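You operate a simulated robot arm through the tools that you are given. There is no shell and no other tool.

Carry out the task below with a simulated robot arm. There is one attempt and no reset: what you move stays moved.

TASK
Plug the fan into the grey socket and test it on the blue can.
Fine: open that cover, plug in with the strip off, switch on, watch the gauge, switch off.

Only the result counts: the job must be done as asked and must still hold three seconds after the hand-in. Knocking over, shifting, dropping, spilling or breaking anything else fails it. A push-on lid holds only when it is set on centred and level and pressed home; a screw cap is set on level and turned clockwise until tight.

THE ROBOT
A 7-joint arm with a two-finger parallel gripper, fixed in place. Base frame: the origin is at the foot of the arm, x ahead of it, y to its left, z up. Units: mm, degrees, N and s.
Its first joint turns from -132.0 to 132.0 degrees. Payload 3.91 kg.
The tool frame sits at the grasp point between the pads (the TCP): z along the fingers, y along the line on which they close. The tips reach 30 mm beyond it. The gripper opens to 110 mm. The fingers are 20 mm wide and 10 mm thick; the gripper's body (48 by 112 mm) begins 55 mm behind the TCP.
Orientation is that of the tool frame in the base frame, as [roll, pitch, yaw] about the fixed x, y, z axes, in that order (R = Rz(yaw) Ry(pitch) Rx(roll)). With the fingers straight down and closing along the base's y, the tool's x points along the base's -x, its y along +y and its z along -z.

THE INTERFACE
- The arm moves only by the tool send_rows. Its argument "series" is a list of rows, each an object of numbers (a shift or turn left out is 0, a gripper value left out holds the last): "dx", "dy", "dz": the shift along the tool's x, y, z in m; "wx", "wy", "wz": the turn, a rotation vector about the tool's x, y, z in degrees; "jaw": the finger opening in m, from 0 to 0.11. In form: [{"dx": .., "dy": .., "dz": .., "wx": .., "wy": .., "wz": .., "jaw": ..}, ...]. A call has 1 to 20 rows; each row shifts and turns the commanded pose from where the row before left it, along the tool's axes as they then stand. Rows are played at 5 a second. More than 50 mm and 8.6 degrees between two rows, or a gripper value outside its range, and nothing of the call is played. Where a pose cannot be reached the arm comes as near as it can. A force on the tool above 70 N (or 10 N above the force at the start of the call, whichever is more), or a blocked arm, ends the call early, and 0.2 s more pass. The fingers move at their own pace (about 108 mm/s each) and stop on an object; they squeeze with about 43 N. The grip force told is the motor's: it shows also when the fingers shut on nothing. Time passes only in rows, and 0.2 s behind the last, so rows that do not move let the fingers close. It gives the time, the measured TCP pose, the force on the tool (base axes), the opening and the grip force at its end, in the units of the frame above (readings bear some noise), with the torque about the TCP (base axes, N m) and any sound that the robot's microphone picked up.
- Cameras (640 x 400 px; columns grow to the right, rows downward): "scene" is fixed at [220.3, -499.4, 1829.4]; the picture's right is [0.20, -0.98, 0.00], its down [-0.60, -0.13, -0.79] and it looks along [0.77, 0.16, -0.62] (base axes); focal length 313 px, centre (320, 200). "wrist" rides on the gripper at [72, 17, -103] in the tool frame; the picture's right is [-0.23, 0.97, 0.00], its down [-0.76, -0.18, -0.62] and it looks along [-0.61, -0.14, 0.78] (tool axes); focal length 222 px, centre (320, 200). There is no depth. A picture from a camera that has moved, and an enlarged one, comes with that camera's place and axes in the base frame and with its lens.
- get_image(camera): a new picture of that camera. The clock stands still meanwhile.
- close_up(camera, box): a new picture of the part [left, top, right, bottom] of that camera's present view, enlarged. The clock stands still meanwhile.
- job_done(): hands the job in; it is judged then, once.

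Nothing tells you positions but the pictures and the camera data. Unless the task says otherwise, let go and move clear before handing in.

The tools are called after "Emit:" by a JSON object that holds its "api" and its "payload". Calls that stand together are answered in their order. send_rows: Moves the arm, as the interface text tells. Its arguments: {"type":"object","properties":{"series":{"type":"array","items":{"type":"object","properties":{"dx":{"type":"number"},"dy":{"type":"number"},"dz":{"type":"number"},"wx":{"type":"number"},"wy":{"type":"number"},"wz":{"type":"number"},"jaw":{"type":"number"}}}}},"required":["series"]} The other tools are called the same way: get_image (camera) takes a picture; close_up (camera, box) takes an enlarged picture of a part of a camera's view; job_done () hands the job in.

At the start:

```text
time: 0.0
ee_pos: [467.5, -286.4, 1581.6]
orientation: [179.9, 0.0, -179.9]
wrist_force: [-0.6, -0.1, -0.5]
ft_torque: [0.01, -0.01, -0.01]
finger_gap: 109.8
finger_force: 0.0
```

scene: 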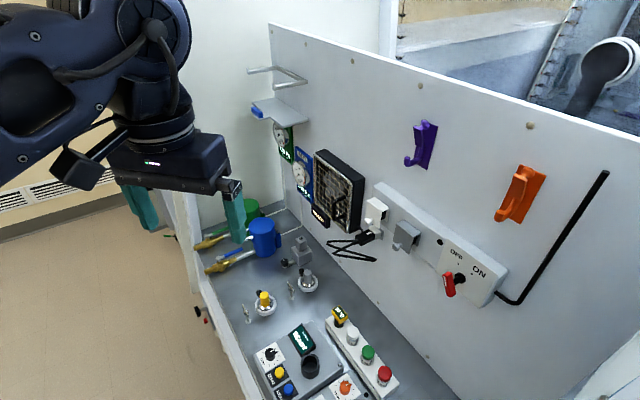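
wrist: 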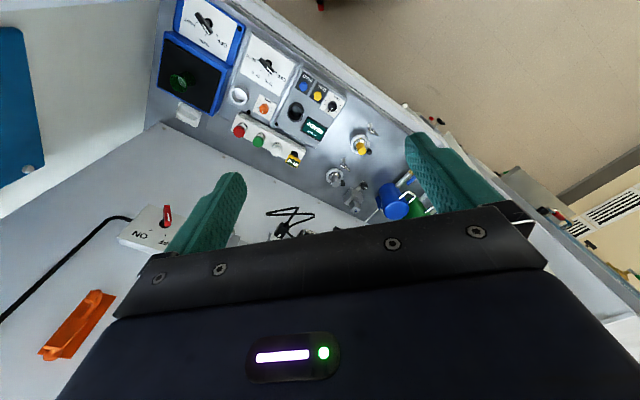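

I see a bench with a back panel, a fan mounted on the panel, a power strip with sockets and a red switch, a lead with a plug, gauges, and green and blue cans on the bench. I will take enlarged pictures before moving anything.

Emit:
{"api": "close_up", "payload": {"camera": "scene", "box": [300, 140, 520, 320]}}

Emit:
{"api": "close_up", "payload": {"camera": "scene", "box": [180, 60, 380, 280]}}

Emit:
{"api": "close_up", "payload": {"camera": "scene", "box": [320, 170, 420, 280]}}

Emit:
{"api": "close_up", "payload": {"camera": "scene", "box": [420, 220, 520, 310]}}

```text
2.22 times, centred on (410, 230) of scene
camera zoom: at [220.3, -499.4, 1829.4], right [0.2, -0.98, 0.0], down [-0.6, -0.13, -0.79], along [0.77, 0.16, -0.62], focal length 695 px, centre (120, 133)
```

zoom: 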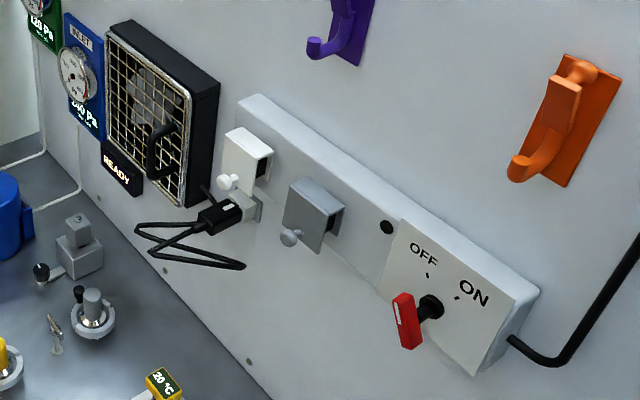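

```text
1.82 times, centred on (280, 170) of scene
camera zoom: at [220.3, -499.4, 1829.4], right [0.2, -0.98, 0.0], down [-0.6, -0.13, -0.79], along [0.77, 0.16, -0.62], focal length 568 px, centre (393, 254)
```

zoom: 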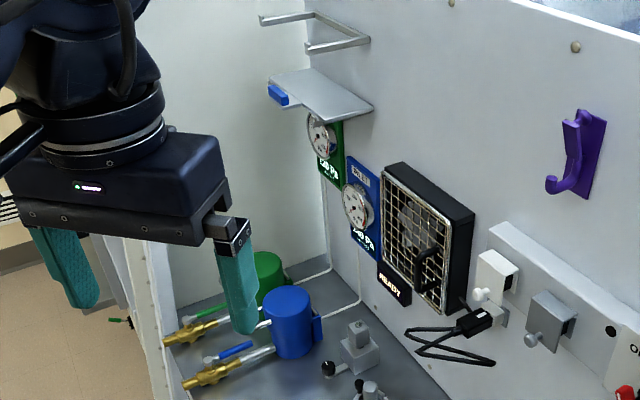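

```text
3.64 times, centred on (370, 225) of scene
camera zoom: at [220.3, -499.4, 1829.4], right [0.2, -0.98, 0.0], down [-0.6, -0.13, -0.79], along [0.77, 0.16, -0.62], focal length 1137 px, centre (138, 109)
```

zoom: 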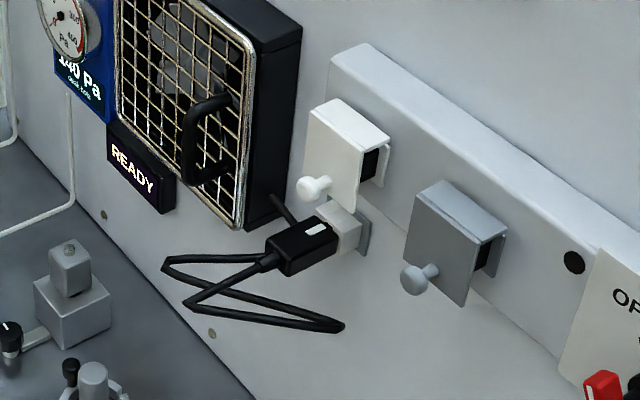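

```text
4.44 times, centred on (470, 265) of scene
camera zoom: at [220.3, -499.4, 1829.4], right [0.2, -0.98, 0.0], down [-0.6, -0.13, -0.79], along [0.77, 0.16, -0.62], focal length 1390 px, centre (-347, -89)
```

zoom: 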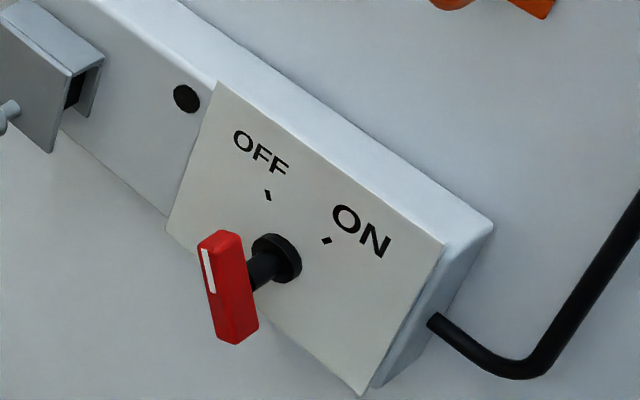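

I take the wall to run at about 45° to the base axes, with its normal facing (-0.7, +0.7, 0). The power strip, socket covers and parked plug are on it, and the cans and valves stand on the bench. I will look closely at the cans, gauges, fan and other parts.

Emit:
{"api": "close_up", "payload": {"camera": "scene", "box": [190, 190, 300, 285]}}

Emit:
{"api": "close_up", "payload": {"camera": "scene", "box": [250, 60, 370, 220]}}

Emit:
{"api": "close_up", "payload": {"camera": "scene", "box": [230, 230, 340, 330]}}

Emit:
{"api": "close_up", "payload": {"camera": "scene", "box": [240, 300, 400, 400]}}

Emit:
{"api": "close_up", "payload": {"camera": "wrist", "box": [140, 0, 360, 150]}}

Emit:
{"api": "close_up", "payload": {"camera": "wrist", "box": [320, 120, 460, 230]}}

Emit:
{"api": "close_up", "payload": {"camera": "wrist", "box": [100, 180, 340, 260]}}

```text
4.21 times, centred on (245, 238) of scene
camera zoom: at [220.3, -499.4, 1829.4], right [0.2, -0.98, 0.0], down [-0.6, -0.13, -0.79], along [0.77, 0.16, -0.62], focal length 1317 px, centre (636, 42)
```

zoom: 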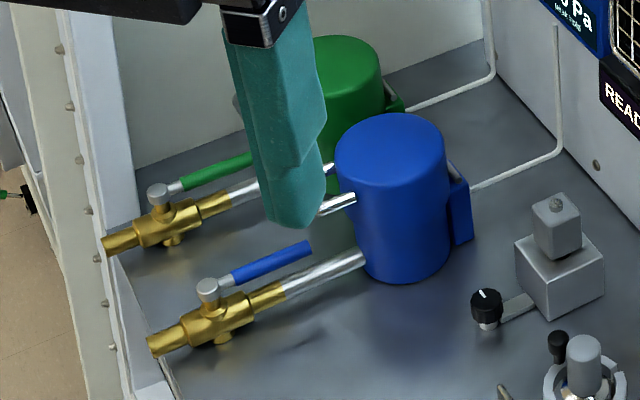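

```text
2.50 times, centred on (310, 140) of scene
camera zoom: at [220.3, -499.4, 1829.4], right [0.2, -0.98, 0.0], down [-0.6, -0.13, -0.79], along [0.77, 0.16, -0.62], focal length 782 px, centre (345, 350)
```

zoom: 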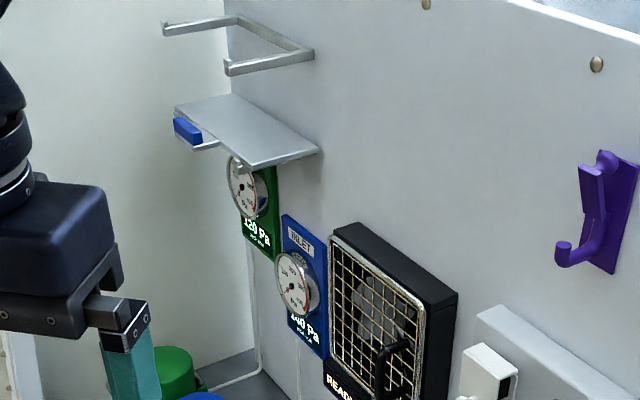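

```text
4.00 times, centred on (285, 280) of scene
camera zoom: at [220.3, -499.4, 1829.4], right [0.2, -0.98, 0.0], down [-0.6, -0.13, -0.79], along [0.77, 0.16, -0.62], focal length 1251 px, centre (460, -120)
```

zoom: 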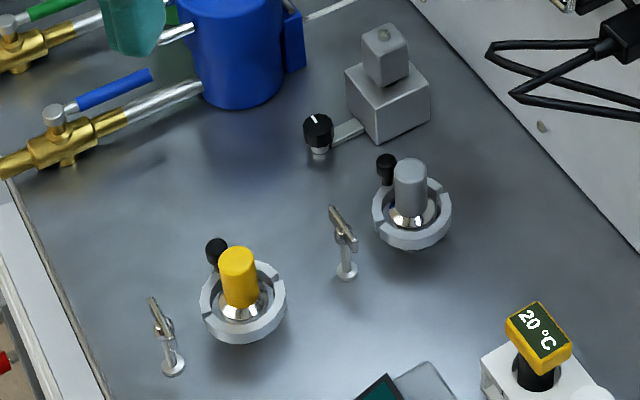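

```text
4.00 times, centred on (320, 350) of scene
camera zoom: at [220.3, -499.4, 1829.4], right [0.2, -0.98, 0.0], down [-0.6, -0.13, -0.79], along [0.77, 0.16, -0.62], focal length 1251 px, centre (320, -400)
```

zoom: 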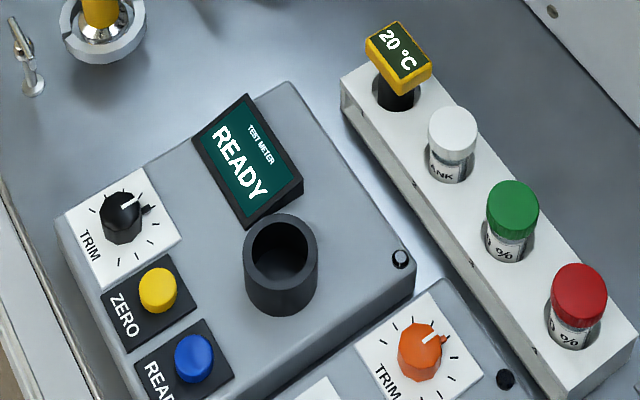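

```text
2.67 times, centred on (250, 75) of wrist
camera zoom: at [395.4, -269.6, 1685.3], right [0.23, 0.97, 0.0], down [0.76, -0.18, 0.62], along [0.61, -0.14, -0.78], focal length 592 px, centre (507, 533)
```

zoom: 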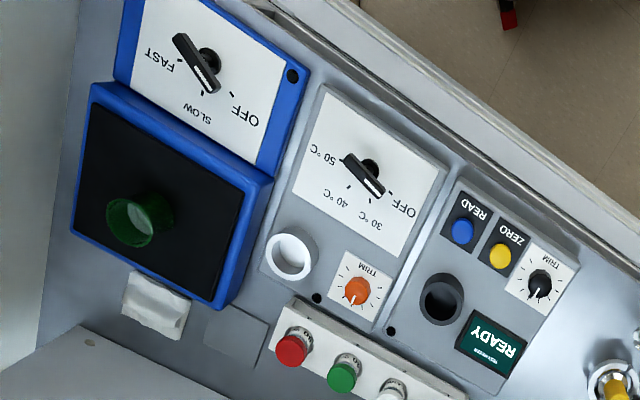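

```text
3.64 times, centred on (390, 175) of wrist
camera zoom: at [395.4, -269.6, 1685.3], right [0.23, 0.97, 0.0], down [0.76, -0.18, 0.62], along [0.61, -0.14, -0.78], focal length 808 px, centre (66, 291)
```

zoom: 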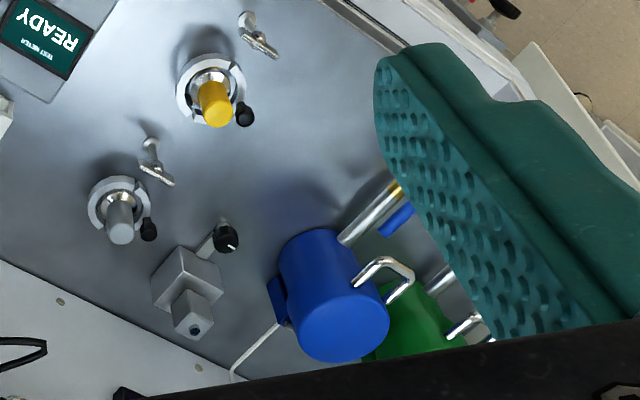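

```text
2.67 times, centred on (220, 220) of wrist
camera zoom: at [395.4, -269.6, 1685.3], right [0.23, 0.97, 0.0], down [0.76, -0.18, 0.62], along [0.61, -0.14, -0.78], focal length 592 px, centre (587, 147)
```

zoom: 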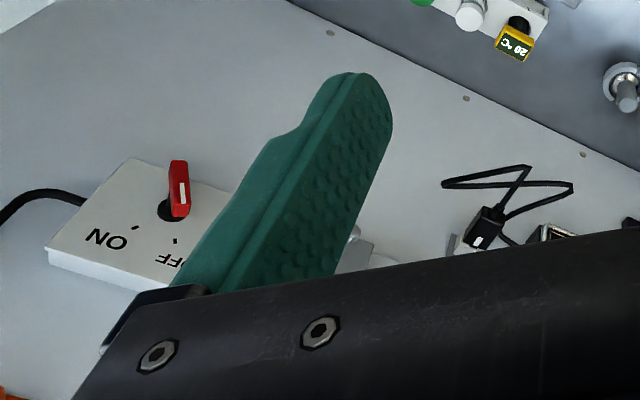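

The strip switch appears to point at OFF. I want a closer look at the fan, the blue gauge and the display.

Emit:
{"api": "close_up", "payload": {"camera": "scene", "box": [290, 140, 370, 240]}}

Emit:
{"api": "close_up", "payload": {"camera": "scene", "box": [265, 110, 325, 210]}}

Emit:
{"api": "close_up", "payload": {"camera": "scene", "box": [350, 190, 430, 260]}}

Emit:
{"api": "close_up", "payload": {"camera": "wrist", "box": [230, 190, 350, 250]}}

Emit:
{"api": "close_up", "payload": {"camera": "wrist", "box": [360, 160, 450, 220]}}

```text
4.00 times, centred on (330, 190) of scene
camera zoom: at [220.3, -499.4, 1829.4], right [0.2, -0.98, 0.0], down [-0.6, -0.13, -0.79], along [0.77, 0.16, -0.62], focal length 1251 px, centre (280, 240)
```

zoom: 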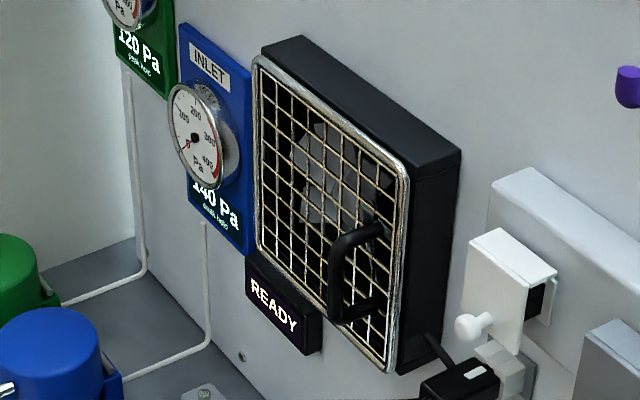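

```text
4.00 times, centred on (295, 160) of scene
camera zoom: at [220.3, -499.4, 1829.4], right [0.2, -0.98, 0.0], down [-0.6, -0.13, -0.79], along [0.77, 0.16, -0.62], focal length 1251 px, centre (420, 360)
```

zoom: 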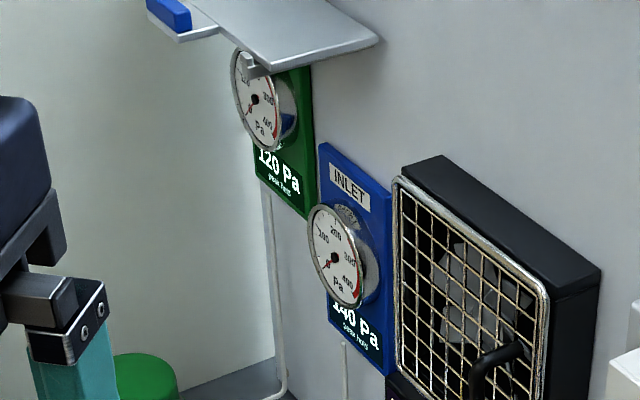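

```text
5.71 times, centred on (390, 225) of scene
camera zoom: at [220.3, -499.4, 1829.4], right [0.2, -0.98, 0.0], down [-0.6, -0.13, -0.79], along [0.77, 0.16, -0.62], focal length 1787 px, centre (-80, 57)
```

zoom: 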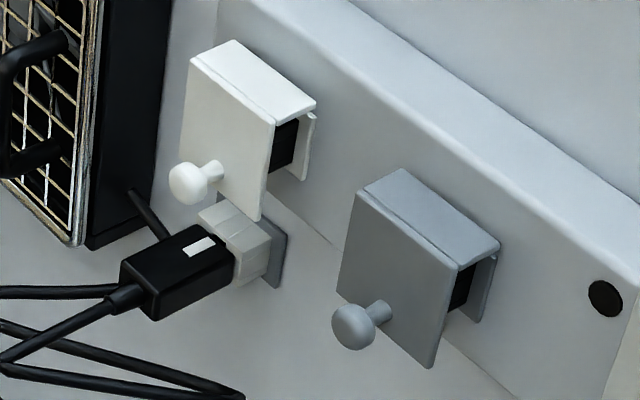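

```text
5.33 times, centred on (290, 220) of wrist
camera zoom: at [395.4, -269.6, 1685.3], right [0.23, 0.97, 0.0], down [0.76, -0.18, 0.62], along [0.61, -0.14, -0.78], focal length 1185 px, centre (480, 93)
```

zoom: 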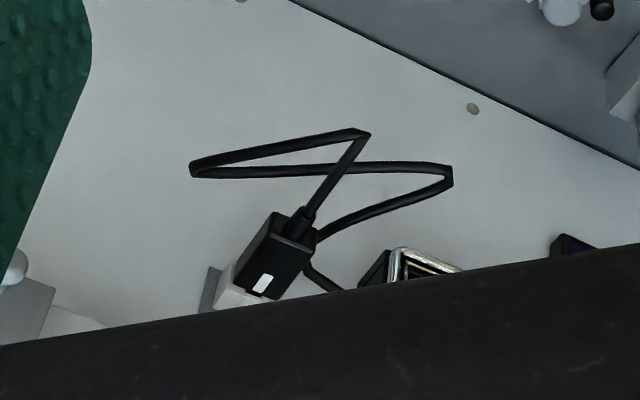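

```text
6.67 times, centred on (405, 190) of wrist
camera zoom: at [395.4, -269.6, 1685.3], right [0.23, 0.97, 0.0], down [0.76, -0.18, 0.62], along [0.61, -0.14, -0.78], focal length 1481 px, centre (-247, 267)
```

zoom: 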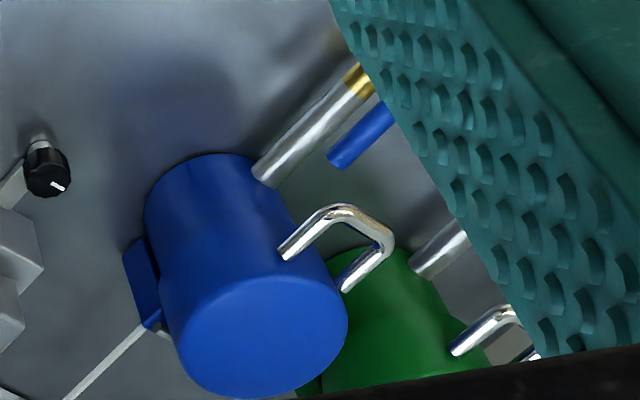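

Triangulating both pictures puts the wall about 1005 mm from the base axis. The strip is at a height of about 1330, with the switch near (642, -670, 1324). I will turn the gripper toward the wall for a better look with the wrist camera.

Emit:
{"api": "send_rows", "payload": {"series": [{"wz": 7.5}, {"wz": 7.5}, {"wz": 7.5}, {"wz": 7.5}, {"wz": 7.5}, {"wz": 7.5}, {"wy": -7.5}, {"wy": -7.5}, {"wy": -7.5}, {"wy": -7.5}, {"wy": -7.5}, {"wy": -7.5}]}}

Emit:
{"api": "get_image", "payload": {"camera": "wrist"}}

Emit:
{"api": "get_image", "payload": {"camera": "scene"}}

```text
time: 2.6
ee_pos: [469.0, -287.1, 1581.5]
orientation: [-179.9, 45.1, 135.1]
wrist_force: [1.4, -1.2, -0.6]
ft_torque: [0.0, 0.03, 0.0]
finger_gap: 110.2
finger_force: 0.0
```

```text
taken
camera wrist: at [392.2, -186.8, 1603.3], right [0.8, 0.58, 0.16], down [-0.06, -0.19, 0.98], along [0.59, -0.79, -0.12], focal length 222 px, centre (320, 200)
```

wrist: 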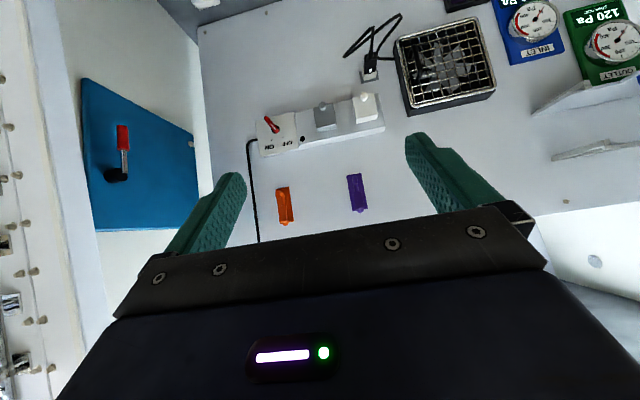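

```text
taken
```

scene: 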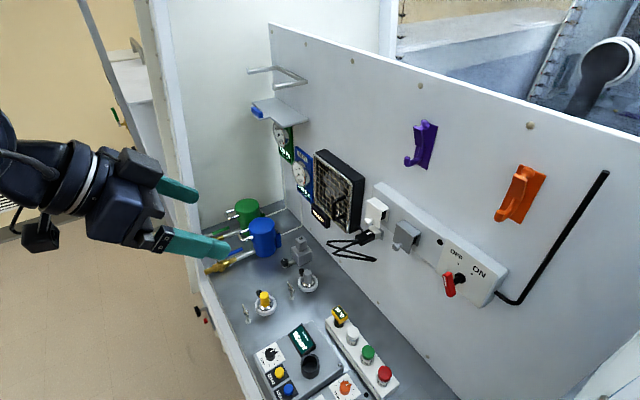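

The wrist camera now sees the wall upside-down. The blue plate is labelled INLET and the green one OUTLET, and there is also a blue board with a red lever on the right side wall. I will enlarge these.

Emit:
{"api": "close_up", "payload": {"camera": "wrist", "box": [380, 0, 640, 120]}}

Emit:
{"api": "close_up", "payload": {"camera": "wrist", "box": [240, 0, 400, 170]}}

Emit:
{"api": "close_up", "payload": {"camera": "wrist", "box": [70, 70, 210, 240]}}

Emit:
{"api": "close_up", "payload": {"camera": "scene", "box": [200, 190, 300, 280]}}

```text
2.46 times, centred on (510, 60) of wrist
camera zoom: at [392.2, -186.8, 1603.3], right [0.8, 0.58, 0.16], down [-0.06, -0.19, 0.98], along [0.59, -0.79, -0.12], focal length 547 px, centre (-148, 545)
```

zoom: 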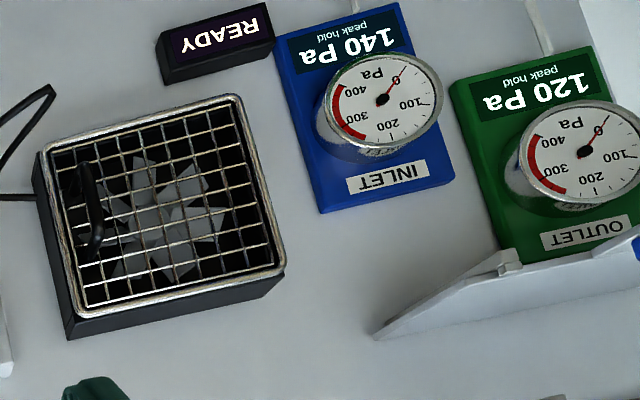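

```text
2.35 times, centred on (320, 85) of wrist
camera zoom: at [392.2, -186.8, 1603.3], right [0.8, 0.58, 0.16], down [-0.06, -0.19, 0.98], along [0.59, -0.79, -0.12], focal length 523 px, centre (320, 471)
```

zoom: 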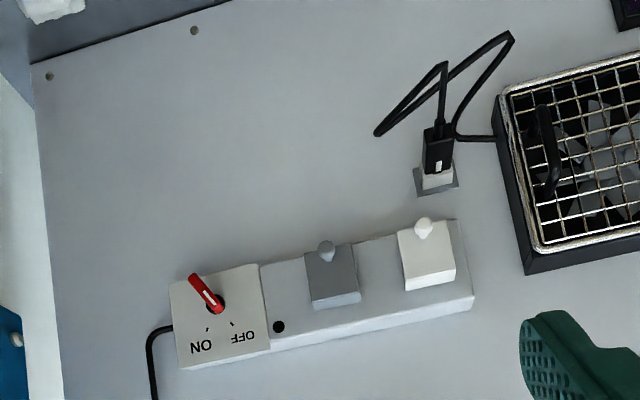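

```text
2.35 times, centred on (140, 155) of wrist
camera zoom: at [392.2, -186.8, 1603.3], right [0.8, 0.58, 0.16], down [-0.06, -0.19, 0.98], along [0.59, -0.79, -0.12], focal length 523 px, centre (744, 306)
```

zoom: 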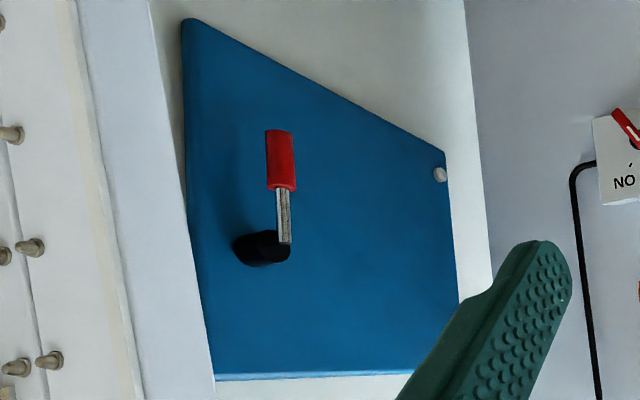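

```text
4.44 times, centred on (250, 235) of scene
camera zoom: at [220.3, -499.4, 1829.4], right [0.2, -0.98, 0.0], down [-0.6, -0.13, -0.79], along [0.77, 0.16, -0.62], focal length 1390 px, centre (631, 44)
```

zoom: 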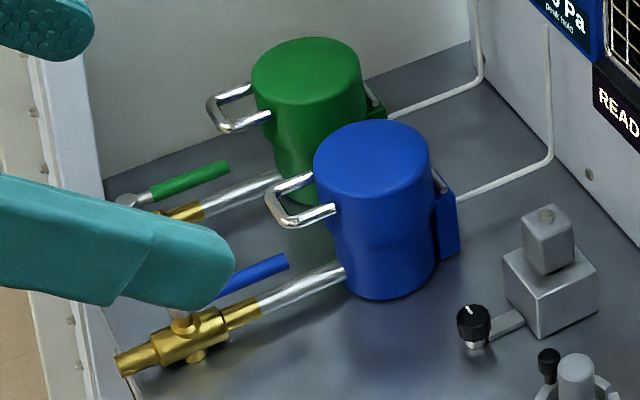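

The two cans have brass valves with levers, so I will bring the wrist camera over them to see how the levers stand before changing anything.

Emit:
{"api": "send_rows", "payload": {"series": [{"wy": 7.5}, {"wy": 7.5}, {"wy": 7.5}, {"wy": 7.5}, {"wy": 7.5}, {"wy": 7.5}, {"dx": 0.015, "dy": 0.036, "dz": 0.015}, {"dx": 0.015, "dy": 0.036, "dz": 0.015}, {"dx": 0.015, "dy": 0.036, "dz": 0.015}, {"dx": 0.015, "dy": 0.036, "dz": 0.015}, {"dx": 0.015, "dy": 0.036, "dz": 0.015}, {"dx": 0.015, "dy": 0.036, "dz": 0.015}, {"dx": 0.015, "dy": 0.036, "dz": 0.015}, {"dx": 0.015, "dy": 0.036, "dz": 0.015}, {"dx": 0.015, "dy": 0.036, "dz": 0.015}, {"dx": 0.015, "dy": 0.036, "dz": 0.015}, {"dx": 0.015, "dy": 0.036, "dz": 0.015}, {"dx": 0.015, "dy": 0.036, "dz": 0.015}]}}

Emit:
{"api": "get_image", "payload": {"camera": "wrist"}}

Emit:
{"api": "get_image", "payload": {"camera": "scene"}}

```text
time: 6.4
ee_pos: [646.1, 145.5, 1402.2]
orientation: [179.9, 0.0, 135.0]
wrist_force: [-0.5, -0.5, 1.5]
ft_torque: [0.02, -0.03, 0.0]
finger_gap: 110.0
finger_force: 0.1
```

```text
taken
camera wrist: at [606.8, 209.9, 1505.4], right [0.85, 0.53, 0.0], down [0.41, -0.66, 0.62], along [0.33, -0.53, -0.78], focal length 222 px, centre (320, 200)
```

wrist: 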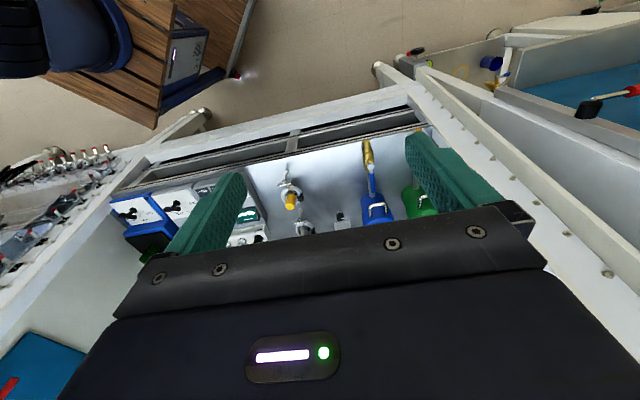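

```text
taken
```

scene: 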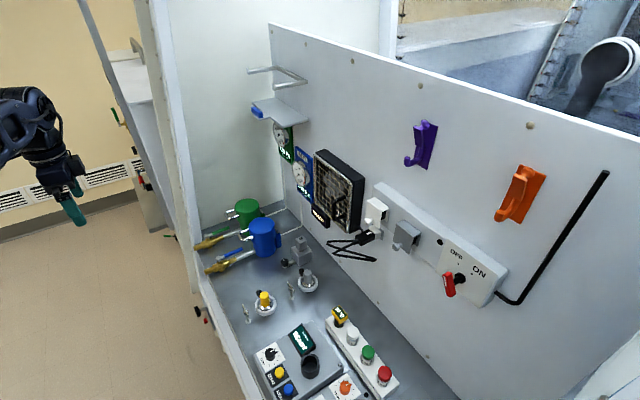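

The camera sees the valves and cans between the fingers, so I enlarge that part.

Emit:
{"api": "close_up", "payload": {"camera": "wrist", "box": [320, 120, 450, 225]}}

Emit:
{"api": "close_up", "payload": {"camera": "scene", "box": [195, 195, 295, 280]}}

```text
3.81 times, centred on (385, 172) of wrist
camera zoom: at [606.8, 209.9, 1505.4], right [0.85, 0.53, 0.0], down [0.41, -0.66, 0.62], along [0.33, -0.53, -0.78], focal length 846 px, centre (72, 305)
```

zoom: 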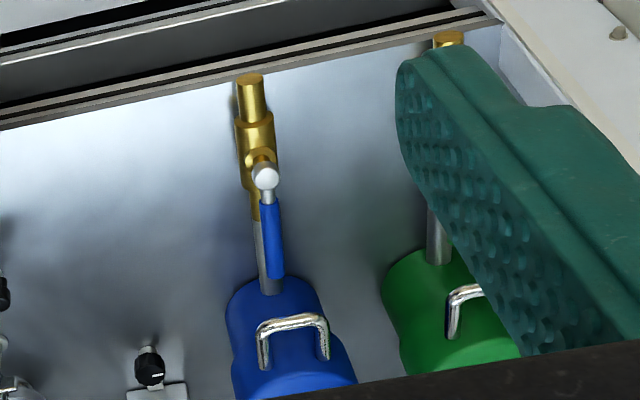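

```text
4.71 times, centred on (245, 238) of scene
camera zoom: at [220.3, -499.4, 1829.4], right [0.2, -0.98, 0.0], down [-0.6, -0.13, -0.79], along [0.77, 0.16, -0.62], focal length 1472 px, centre (673, 24)
```

zoom: 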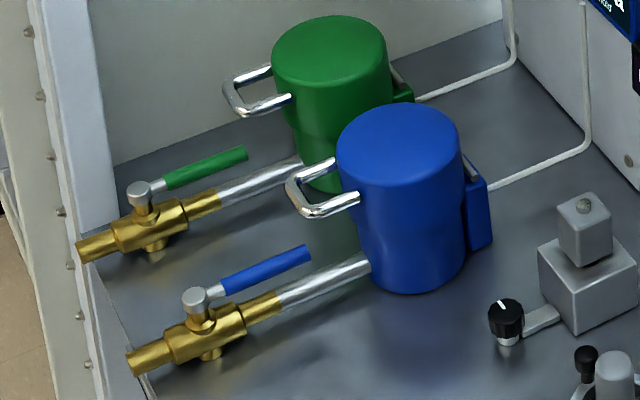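

Both valve levers lie along their pipes, which means open, so I leave them alone. From two views I place the grey cover's knob about 86 mm off the wall at height 1312, and the parked plug below and left of it. I move in for closer views of the strip.

Emit:
{"api": "send_rows", "payload": {"series": [{"dx": -0.0301, "dy": -0.0331, "dz": 0.0055}, {"dx": -0.0301, "dy": -0.0331, "dz": 0.0055}, {"dx": -0.0301, "dy": -0.0331, "dz": 0.0055}, {"dx": -0.0301, "dy": -0.0331, "dz": 0.0055}, {"dx": -0.0301, "dy": -0.0331, "dz": 0.0055}, {"dx": -0.0301, "dy": -0.0331, "dz": 0.0055}, {"dx": -0.0301, "dy": -0.0331, "dz": 0.0055}, {"dx": -0.0301, "dy": -0.0331, "dz": 0.0055}, {"dx": -0.0301, "dy": -0.0331, "dz": 0.0055}, {"dx": -0.0301, "dy": -0.0331, "dz": 0.0055}, {"dx": -0.0301, "dy": -0.0331, "dz": 0.0055}, {"dx": -0.0301, "dy": -0.0331, "dz": 0.0055}, {"dx": -0.0301, "dy": -0.0331, "dz": 0.0055}, {"wy": -7.5}, {"wy": -7.5}, {"wy": -7.5}, {"wy": -7.5}, {"wy": -7.5}, {"wy": -7.5}]}}

Emit:
{"api": "get_image", "payload": {"camera": "wrist"}}

Emit:
{"api": "get_image", "payload": {"camera": "scene"}}

```text
time: 10.4
ee_pos: [619.5, -436.2, 1332.0]
orientation: [180.0, 45.1, 135.1]
wrist_force: [0.1, 0.0, -0.2]
ft_torque: [-0.01, -0.01, 0.01]
finger_gap: 110.2
finger_force: 0.1
```

```text
taken
camera wrist: at [542.7, -335.2, 1352.0], right [0.8, 0.58, 0.16], down [-0.06, -0.19, 0.98], along [0.6, -0.79, -0.12], focal length 222 px, centre (320, 200)
```

wrist: 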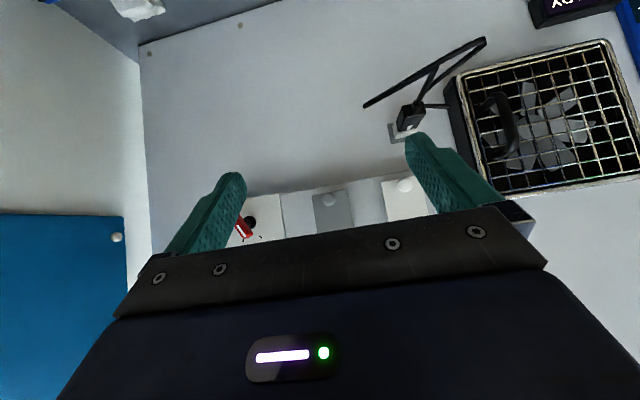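

```text
taken
```

scene: 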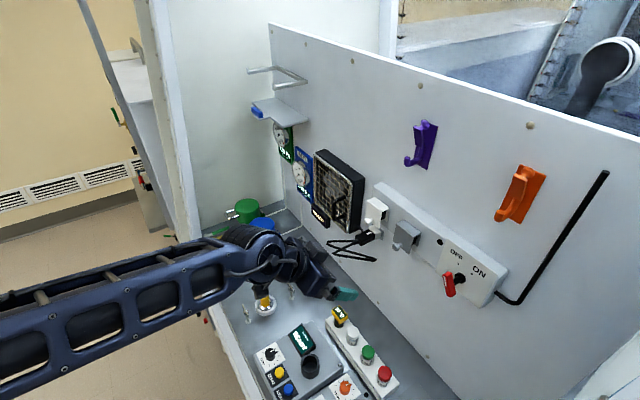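

I'm now in front of the strip, with the grey cover between the fingers in the wrist view. I enlarge the cover, plug and switch.

Emit:
{"api": "close_up", "payload": {"camera": "wrist", "box": [230, 160, 440, 250]}}

Emit:
{"api": "close_up", "payload": {"camera": "wrist", "box": [350, 30, 500, 150]}}

```text
3.05 times, centred on (335, 205) of wrist
camera zoom: at [542.7, -335.2, 1352.0], right [0.8, 0.58, 0.16], down [-0.06, -0.19, 0.98], along [0.6, -0.79, -0.12], focal length 677 px, centre (274, 185)
```

zoom: 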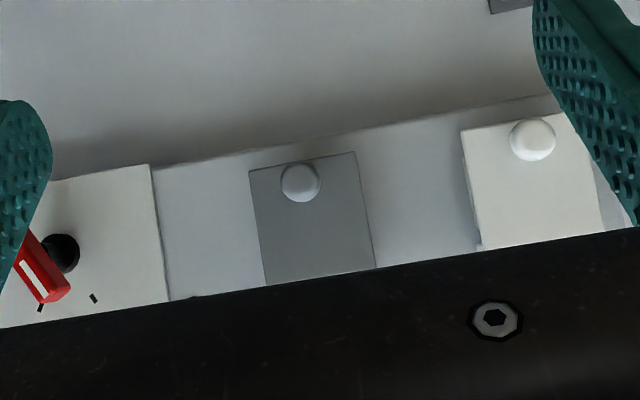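

```text
3.33 times, centred on (425, 90) of wrist
camera zoom: at [542.7, -335.2, 1352.0], right [0.8, 0.58, 0.16], down [-0.06, -0.19, 0.98], along [0.6, -0.79, -0.12], focal length 740 px, centre (-30, 567)
```

zoom: 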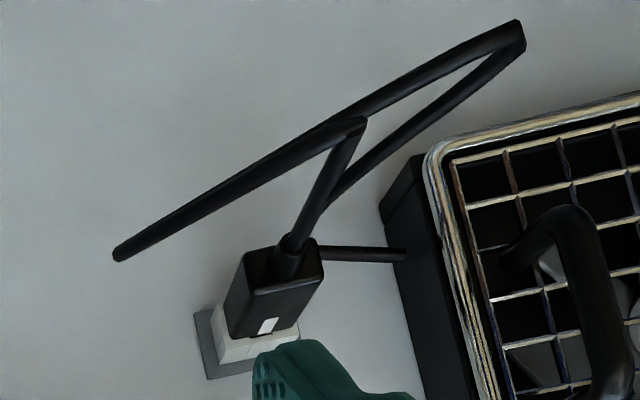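

The grey cover is a top-hinged flap about 50 mm wide and centred near s≈-117 along the wall. Its knob is low on the plate at height about 1315. I'll turn the tool horizontal, narrow the jaw and stop in front of the knob to check alignment.

Emit:
{"api": "send_rows", "payload": {"series": [{"wy": -7.5, "jaw": 0.045}, {"wy": -7.5}, {"wy": -7.5}, {"wy": -7.5}, {"wy": -7.5}, {"wy": -7.5}, {"dx": 0.0057, "dy": -0.0045, "dz": 0.03}, {"dx": 0.0057, "dy": -0.0045, "dz": 0.03}, {"dx": 0.0056, "dy": -0.0046, "dz": 0.03}, {}]}}

Emit:
{"api": "get_image", "payload": {"camera": "wrist"}}

Emit:
{"api": "get_image", "payload": {"camera": "scene"}}

Emit:
{"api": "close_up", "payload": {"camera": "scene", "box": [340, 190, 440, 290]}}

```text
time: 12.6
ee_pos: [661.5, -516.6, 1303.0]
orientation: [-172.0, 83.4, 140.8]
wrist_force: [-0.9, -0.6, 0.4]
ft_torque: [0.04, 0.02, 0.04]
finger_gap: 44.9
finger_force: 0.0
out of reach, approached as far as the arm can: row 4
```

```text
taken
camera wrist: at [597.9, -422.5, 1243.5], right [0.73, 0.65, 0.21], down [-0.48, 0.28, 0.83], along [0.48, -0.71, 0.52], focal length 222 px, centre (320, 200)
```

wrist: 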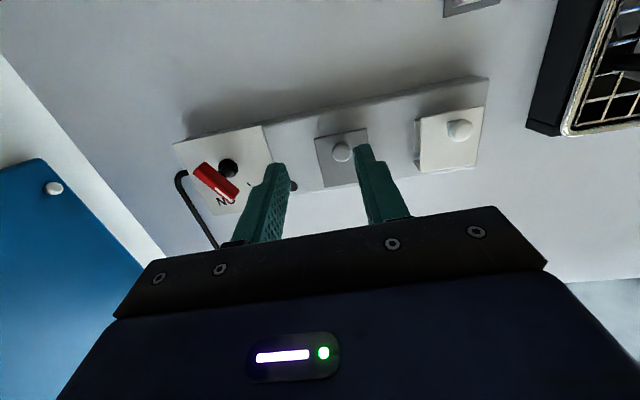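

```text
taken
```

scene: 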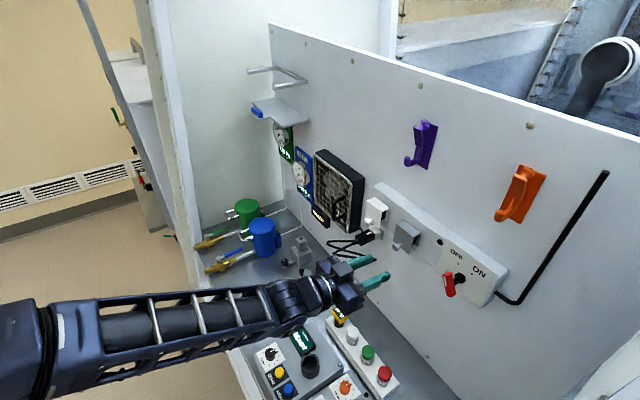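

```text
4.00 times, centred on (390, 240) of scene
camera zoom: at [220.3, -499.4, 1829.4], right [0.2, -0.98, 0.0], down [-0.6, -0.13, -0.79], along [0.77, 0.16, -0.62], focal length 1251 px, centre (40, 40)
```

zoom: 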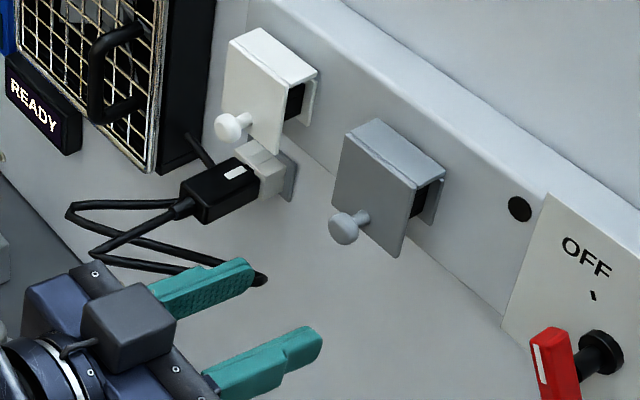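

The wrist reached a joint limit just short of horizontal. I'll back off the pitch by about 10° and read the pose again.

Emit:
{"api": "send_rows", "payload": {"series": [{"wy": 5}, {"wy": 5}, {}]}}

```text
time: 13.4
ee_pos: [661.4, -514.4, 1303.8]
orientation: [-176.8, 73.4, 135.9]
wrist_force: [-0.3, -0.7, 0.6]
ft_torque: [0.04, 0.0, 0.01]
finger_gap: 44.9
finger_force: 0.0
```

The pose follows the arm's actual position. I correct the small yaw error and line up with the knob's height and side position.

Emit:
{"api": "send_rows", "payload": {"series": [{"wx": -2.3, "wz": 0.27}, {"dx": -0.0134, "dy": 0.012, "dz": -0.004}, {}]}}

Emit:
{"api": "get_image", "payload": {"camera": "wrist"}}

Emit:
{"api": "close_up", "payload": {"camera": "wrist", "box": [260, 100, 420, 220]}}

Emit:
{"api": "close_up", "payload": {"camera": "scene", "box": [340, 190, 440, 290]}}

```text
time: 14.2
ee_pos: [669.5, -507.0, 1317.2]
orientation: [-180.0, 73.5, 134.9]
wrist_force: [0.0, 0.3, 0.6]
ft_torque: [-0.02, 0.0, -0.05]
finger_gap: 45.1
finger_force: 0.0
```

```text
taken
camera wrist: at [597.4, -408.9, 1277.4], right [0.74, 0.64, 0.22], down [-0.39, 0.14, 0.91], along [0.55, -0.75, 0.36], focal length 222 px, centre (320, 200)
```

wrist: 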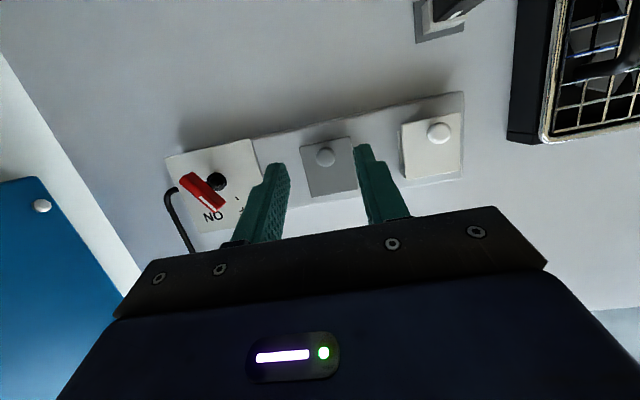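

```text
3.33 times, centred on (340, 160) of wrist
camera zoom: at [597.4, -408.9, 1277.4], right [0.74, 0.64, 0.22], down [-0.39, 0.14, 0.91], along [0.55, -0.75, 0.36], focal length 740 px, centre (253, 333)
```

zoom: 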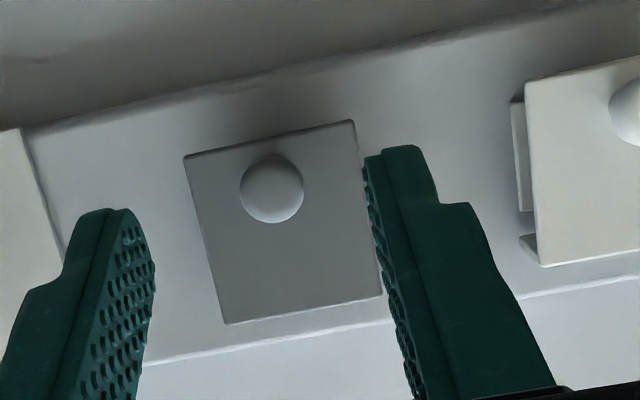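

```text
4.00 times, centred on (390, 240) of scene
camera zoom: at [220.3, -499.4, 1829.4], right [0.2, -0.98, 0.0], down [-0.6, -0.13, -0.79], along [0.77, 0.16, -0.62], focal length 1251 px, centre (40, 40)
```

zoom: 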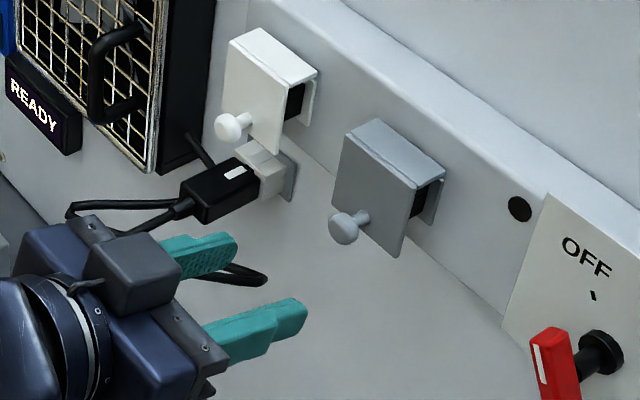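

The knob is at about 86 mm off the wall, s≈-116, height about 1316. I move in so the ball sits near the fingertips, then check before gripping.

Emit:
{"api": "send_rows", "payload": {"series": [{"dx": -0.0059, "dy": 0.0004, "dz": 0.016}, {"dx": -0.0059, "dy": 0.0004, "dz": 0.016}, {"dx": -0.0058, "dy": 0.0004, "dz": 0.016}, {"dx": -0.0058, "dy": 0.0003, "dz": 0.0159}, {}]}}

Emit:
{"api": "close_up", "payload": {"camera": "wrist", "box": [260, 100, 420, 220]}}

Emit:
{"api": "close_up", "payload": {"camera": "scene", "box": [340, 190, 440, 290]}}

```text
time: 15.4
ee_pos: [717.7, -554.7, 1322.5]
orientation: [-180.0, 73.4, 134.9]
wrist_force: [0.2, -0.4, 0.1]
ft_torque: [0.0, 0.03, -0.02]
finger_gap: 44.9
finger_force: 0.0
```

```text
3.33 times, centred on (340, 160) of wrist
camera zoom: at [646.4, -456.6, 1282.1], right [0.74, 0.64, 0.22], down [-0.39, 0.14, 0.91], along [0.55, -0.75, 0.36], focal length 740 px, centre (253, 333)
```

zoom: 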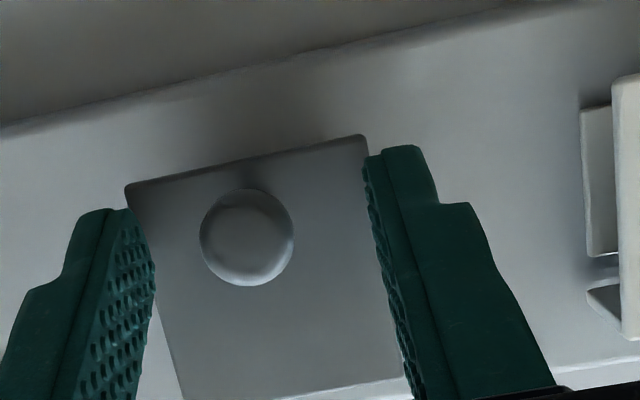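

```text
4.00 times, centred on (390, 240) of scene
camera zoom: at [220.3, -499.4, 1829.4], right [0.2, -0.98, 0.0], down [-0.6, -0.13, -0.79], along [0.77, 0.16, -0.62], focal length 1251 px, centre (40, 40)
```

zoom: 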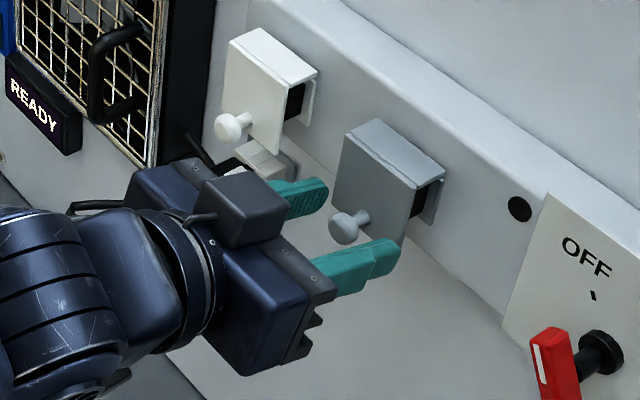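

The ball sits centred between the fingertips, so I close the jaw on the knob.

Emit:
{"api": "send_rows", "payload": {"series": [{"jaw": 0.03}, {"jaw": 0.01}, {"jaw": 0.0}, {}, {}]}}

Emit:
{"api": "close_up", "payload": {"camera": "scene", "box": [340, 190, 440, 290]}}

```text
time: 16.6
ee_pos: [718.1, -556.1, 1322.9]
orientation: [179.9, 73.4, 134.8]
wrist_force: [-6.1, -6.6, 0.0]
ft_torque: [-0.04, 0.1, -0.16]
finger_gap: 17.0
finger_force: 45.2
```

```text
4.00 times, centred on (390, 240) of scene
camera zoom: at [220.3, -499.4, 1829.4], right [0.2, -0.98, 0.0], down [-0.6, -0.13, -0.79], along [0.77, 0.16, -0.62], focal length 1251 px, centre (40, 40)
```

zoom: 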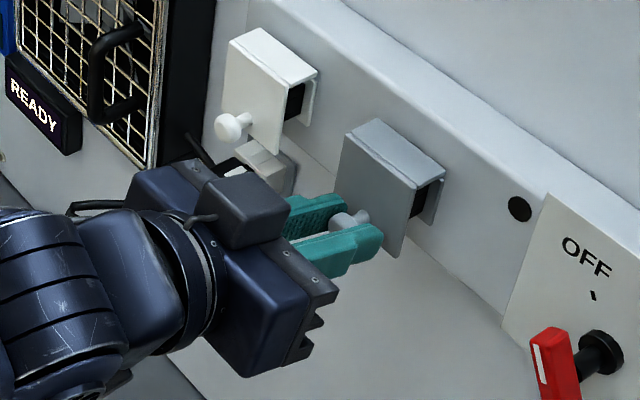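

The knob is gripped, with an opening of 17 mm. I start lifting the flap in small steps and watch the force to find its hinge arc.

Emit:
{"api": "send_rows", "payload": {"series": [{"dx": -0.0017, "dy": -0.001, "dz": -0.0047}, {}]}}

Emit:
{"api": "send_rows", "payload": {"series": [{"dx": -0.0017, "dz": -0.0047}, {}]}}

Emit:
{"api": "close_up", "payload": {"camera": "scene", "box": [360, 200, 420, 260]}}

```text
time: 17.2
ee_pos: [715.8, -553.2, 1323.9]
orientation: [180.0, 73.3, 134.9]
wrist_force: [7.3, -16.9, -5.8]
ft_torque: [0.62, 0.68, -0.16]
finger_gap: 16.9
finger_force: 45.7
```

```text
time: 17.8
ee_pos: [712.5, -549.1, 1326.9]
orientation: [-180.0, 73.3, 134.9]
wrist_force: [4.4, -20.1, -7.2]
ft_torque: [0.63, 0.74, -0.24]
finger_gap: 16.9
finger_force: 44.8
```

```text
6.67 times, centred on (390, 230) of scene
camera zoom: at [220.3, -499.4, 1829.4], right [0.2, -0.98, 0.0], down [-0.6, -0.13, -0.79], along [0.77, 0.16, -0.62], focal length 2085 px, centre (-147, 0)
```

zoom: 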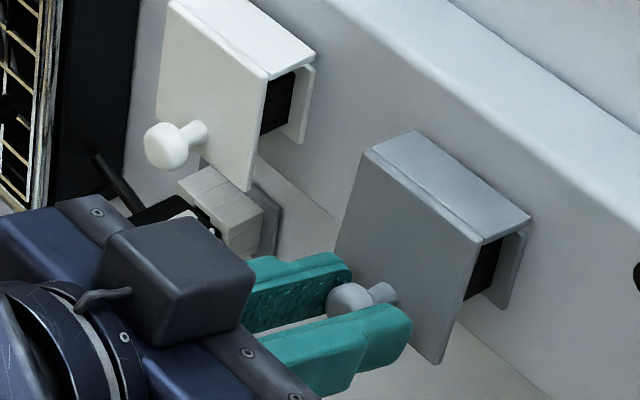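

The flap is swinging out from a hinge at its front top edge (about 68 mm off the wall, height 1357), with a resistance of about 19 N. I follow that arc upward, tilting the tool as it goes.

Emit:
{"api": "send_rows", "payload": {"series": [{"dx": -0.0036, "dy": -0.001, "dz": -0.0066, "wy": 2.3}, {"dx": -0.0048, "dz": -0.0065, "wy": 2.5}, {"dx": -0.0057, "dz": -0.0061, "wy": 2.5}, {"dx": -0.0065, "dz": -0.0053, "wy": 2.5}, {"dx": -0.007, "dz": -0.0045, "wy": 2.5}]}}

Emit:
{"api": "close_up", "payload": {"camera": "scene", "box": [360, 190, 430, 260]}}

```text
time: 19.0
ee_pos: [703.3, -539.8, 1346.5]
orientation: [-178.8, 65.2, 135.3]
wrist_force: [23.0, 24.2, -21.9]
ft_torque: [1.42, 0.97, 0.82]
finger_gap: 17.0
finger_force: 45.0
out of reach, approached as far as the arm can: row 3, 4, 5
```

```text
5.71 times, centred on (395, 225) of scene
camera zoom: at [220.3, -499.4, 1829.4], right [0.2, -0.98, 0.0], down [-0.6, -0.13, -0.79], along [0.77, 0.16, -0.62], focal length 1787 px, centre (-109, 57)
```

zoom: 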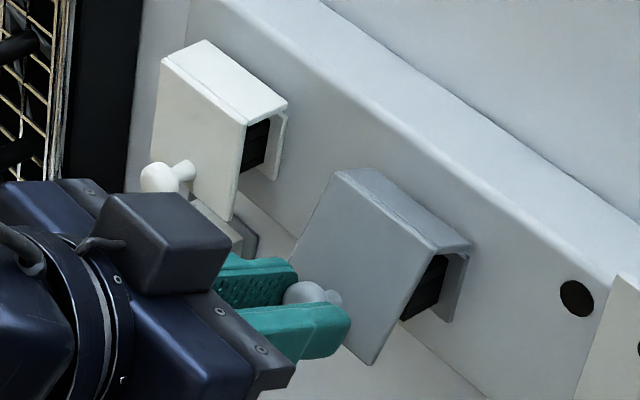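

The arm ran into a joint limit partway, with the flap open about 40° and still gripped. I look at the whole arm to see how it is folded.

Emit:
{"api": "get_image", "payload": {"camera": "scene"}}

Emit:
{"api": "get_image", "payload": {"camera": "wrist"}}

```text
taken
```

scene: 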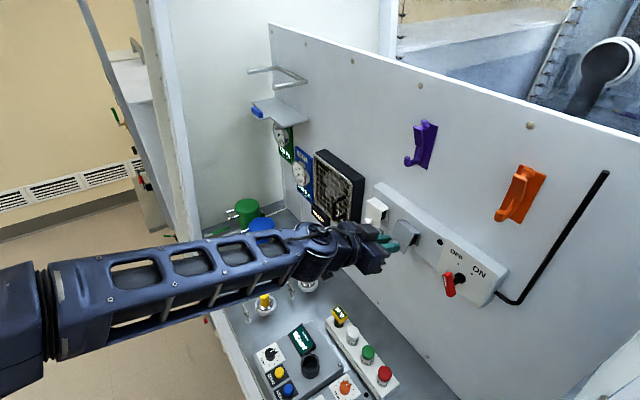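

```text
taken
camera wrist: at [629.2, -438.5, 1323.9], right [0.77, 0.61, 0.2], down [-0.29, 0.06, 0.95], along [0.57, -0.79, 0.22], focal length 222 px, centre (320, 200)
```

wrist: 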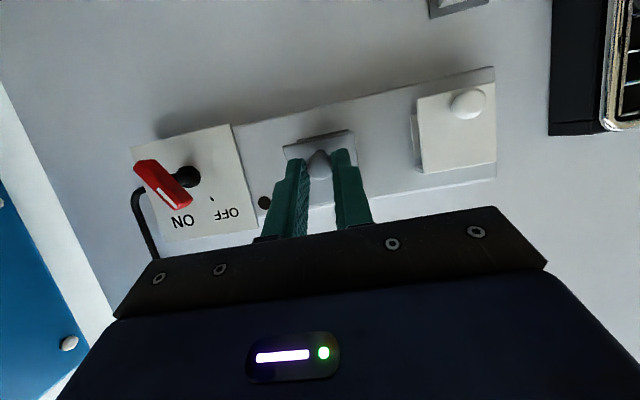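

The forearm and tool are nearly in line, which limits how far I can pitch. I'll tilt the tool further down and ease the side force before continuing.

Emit:
{"api": "send_rows", "payload": {"series": [{"dy": 0.0015, "wy": 3, "dx": 0.0, "dz": 0.0}, {}]}}

```text
time: 19.6
ee_pos: [702.4, -539.4, 1349.3]
orientation: [-178.3, 63.8, 135.3]
wrist_force: [20.3, 53.5, -20.5]
ft_torque: [1.39, 0.63, 1.42]
finger_gap: 16.8
finger_force: 44.6
out of reach, approached as far as the arm can: row 1
```

The arm is near a wrist singularity here, which explains the trouble. I'll release the knob and see whether the flap stays where it is. If it does, I can push it further up from beneath with closed fingers.

Emit:
{"api": "send_rows", "payload": {"series": [{"jaw": 0.03}, {}]}}

Emit:
{"api": "close_up", "payload": {"camera": "scene", "box": [350, 190, 440, 270]}}

Emit:
{"api": "close_up", "payload": {"camera": "wrist", "box": [230, 100, 410, 220]}}

```text
time: 20.2
ee_pos: [699.4, -546.3, 1349.5]
orientation: [-178.5, 63.9, 134.8]
wrist_force: [7.8, 4.4, 1.7]
ft_torque: [0.01, -0.16, 0.15]
finger_gap: 34.3
finger_force: 4.1
```

```text
5.00 times, centred on (395, 230) of scene
camera zoom: at [220.3, -499.4, 1829.4], right [0.2, -0.98, 0.0], down [-0.6, -0.13, -0.79], along [0.77, 0.16, -0.62], focal length 1563 px, centre (-55, 50)
```

zoom: 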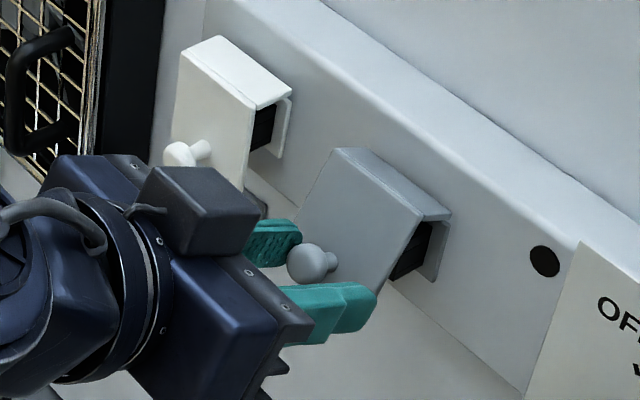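

```text
3.33 times, centred on (320, 160) of wrist
camera zoom: at [625.4, -442.9, 1330.5], right [0.78, 0.6, 0.19], down [-0.28, 0.05, 0.96], along [0.56, -0.8, 0.2], focal length 740 px, centre (320, 333)
```

zoom: 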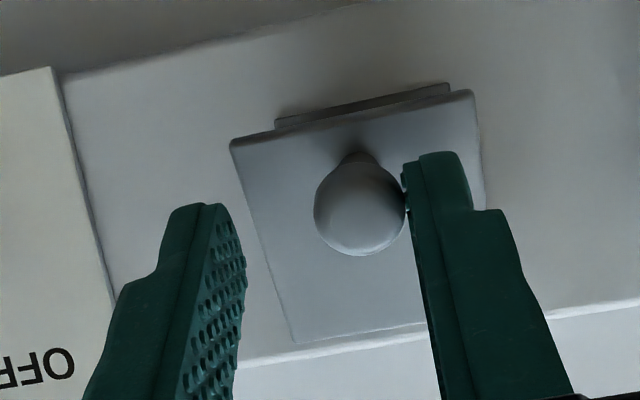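

The flap stays where it is left. I'll back off, then turn the tool to nearly horizontal with closed fingers so I can come up under the flap's free edge.

Emit:
{"api": "send_rows", "payload": {"series": [{"dy": 0.0085}, {"dz": -0.025}, {"dz": -0.03}, {"dz": -0.03, "jaw": 0.0}, {"wy": -4}, {"wy": -4}, {"wy": -4}, {"wy": -4}, {}]}}

```text
time: 22.2
ee_pos: [651.5, -483.1, 1386.9]
orientation: [-176.1, 76.5, 136.6]
wrist_force: [0.1, -0.1, -0.7]
ft_torque: [0.0, 0.0, 0.03]
finger_gap: 0.0
finger_force: 37.8
out of reach, approached as far as the arm can: row 7
```

I fix the small yaw error and lower the tool in front of the flap before going under it.

Emit:
{"api": "send_rows", "payload": {"series": [{"wx": -2.33, "wz": 0.39}, {"dx": 0.0282, "dy": -0.001, "dz": 0.0068}, {"dx": 0.0282, "dy": -0.001, "dz": 0.0068}, {"dx": 0.0282, "dy": -0.001, "dz": 0.0067}, {}]}}

Emit:
{"api": "close_up", "payload": {"camera": "scene", "box": [340, 190, 440, 280]}}

Emit:
{"api": "close_up", "payload": {"camera": "wrist", "box": [230, 80, 430, 220]}}

```text
time: 23.4
ee_pos: [651.9, -485.7, 1298.8]
orientation: [179.9, 76.7, 134.8]
wrist_force: [-1.4, 0.0, 0.3]
ft_torque: [0.0, 0.01, -0.03]
finger_gap: 0.1
finger_force: 37.2
```

```text
4.44 times, centred on (390, 235) of scene
camera zoom: at [220.3, -499.4, 1829.4], right [0.2, -0.98, 0.0], down [-0.6, -0.13, -0.79], along [0.77, 0.16, -0.62], focal length 1390 px, centre (9, 44)
```

zoom: 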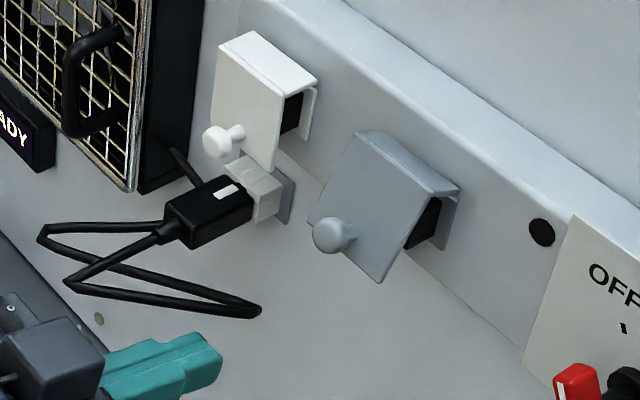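

```text
2.86 times, centred on (330, 150) of wrist
camera zoom: at [580.9, -389.9, 1252.3], right [0.73, 0.65, 0.22], down [-0.43, 0.18, 0.89], along [0.54, -0.74, 0.41], focal length 635 px, centre (291, 343)
```

zoom: 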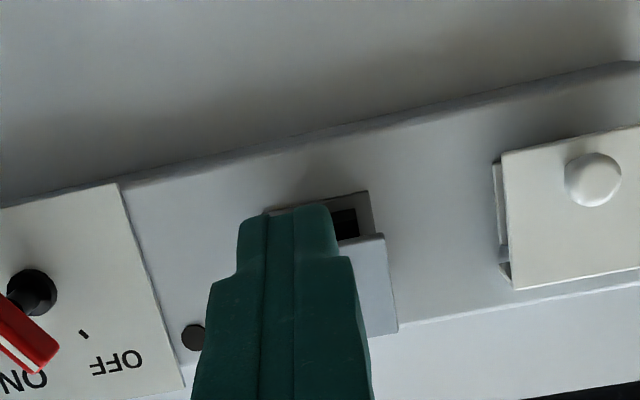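

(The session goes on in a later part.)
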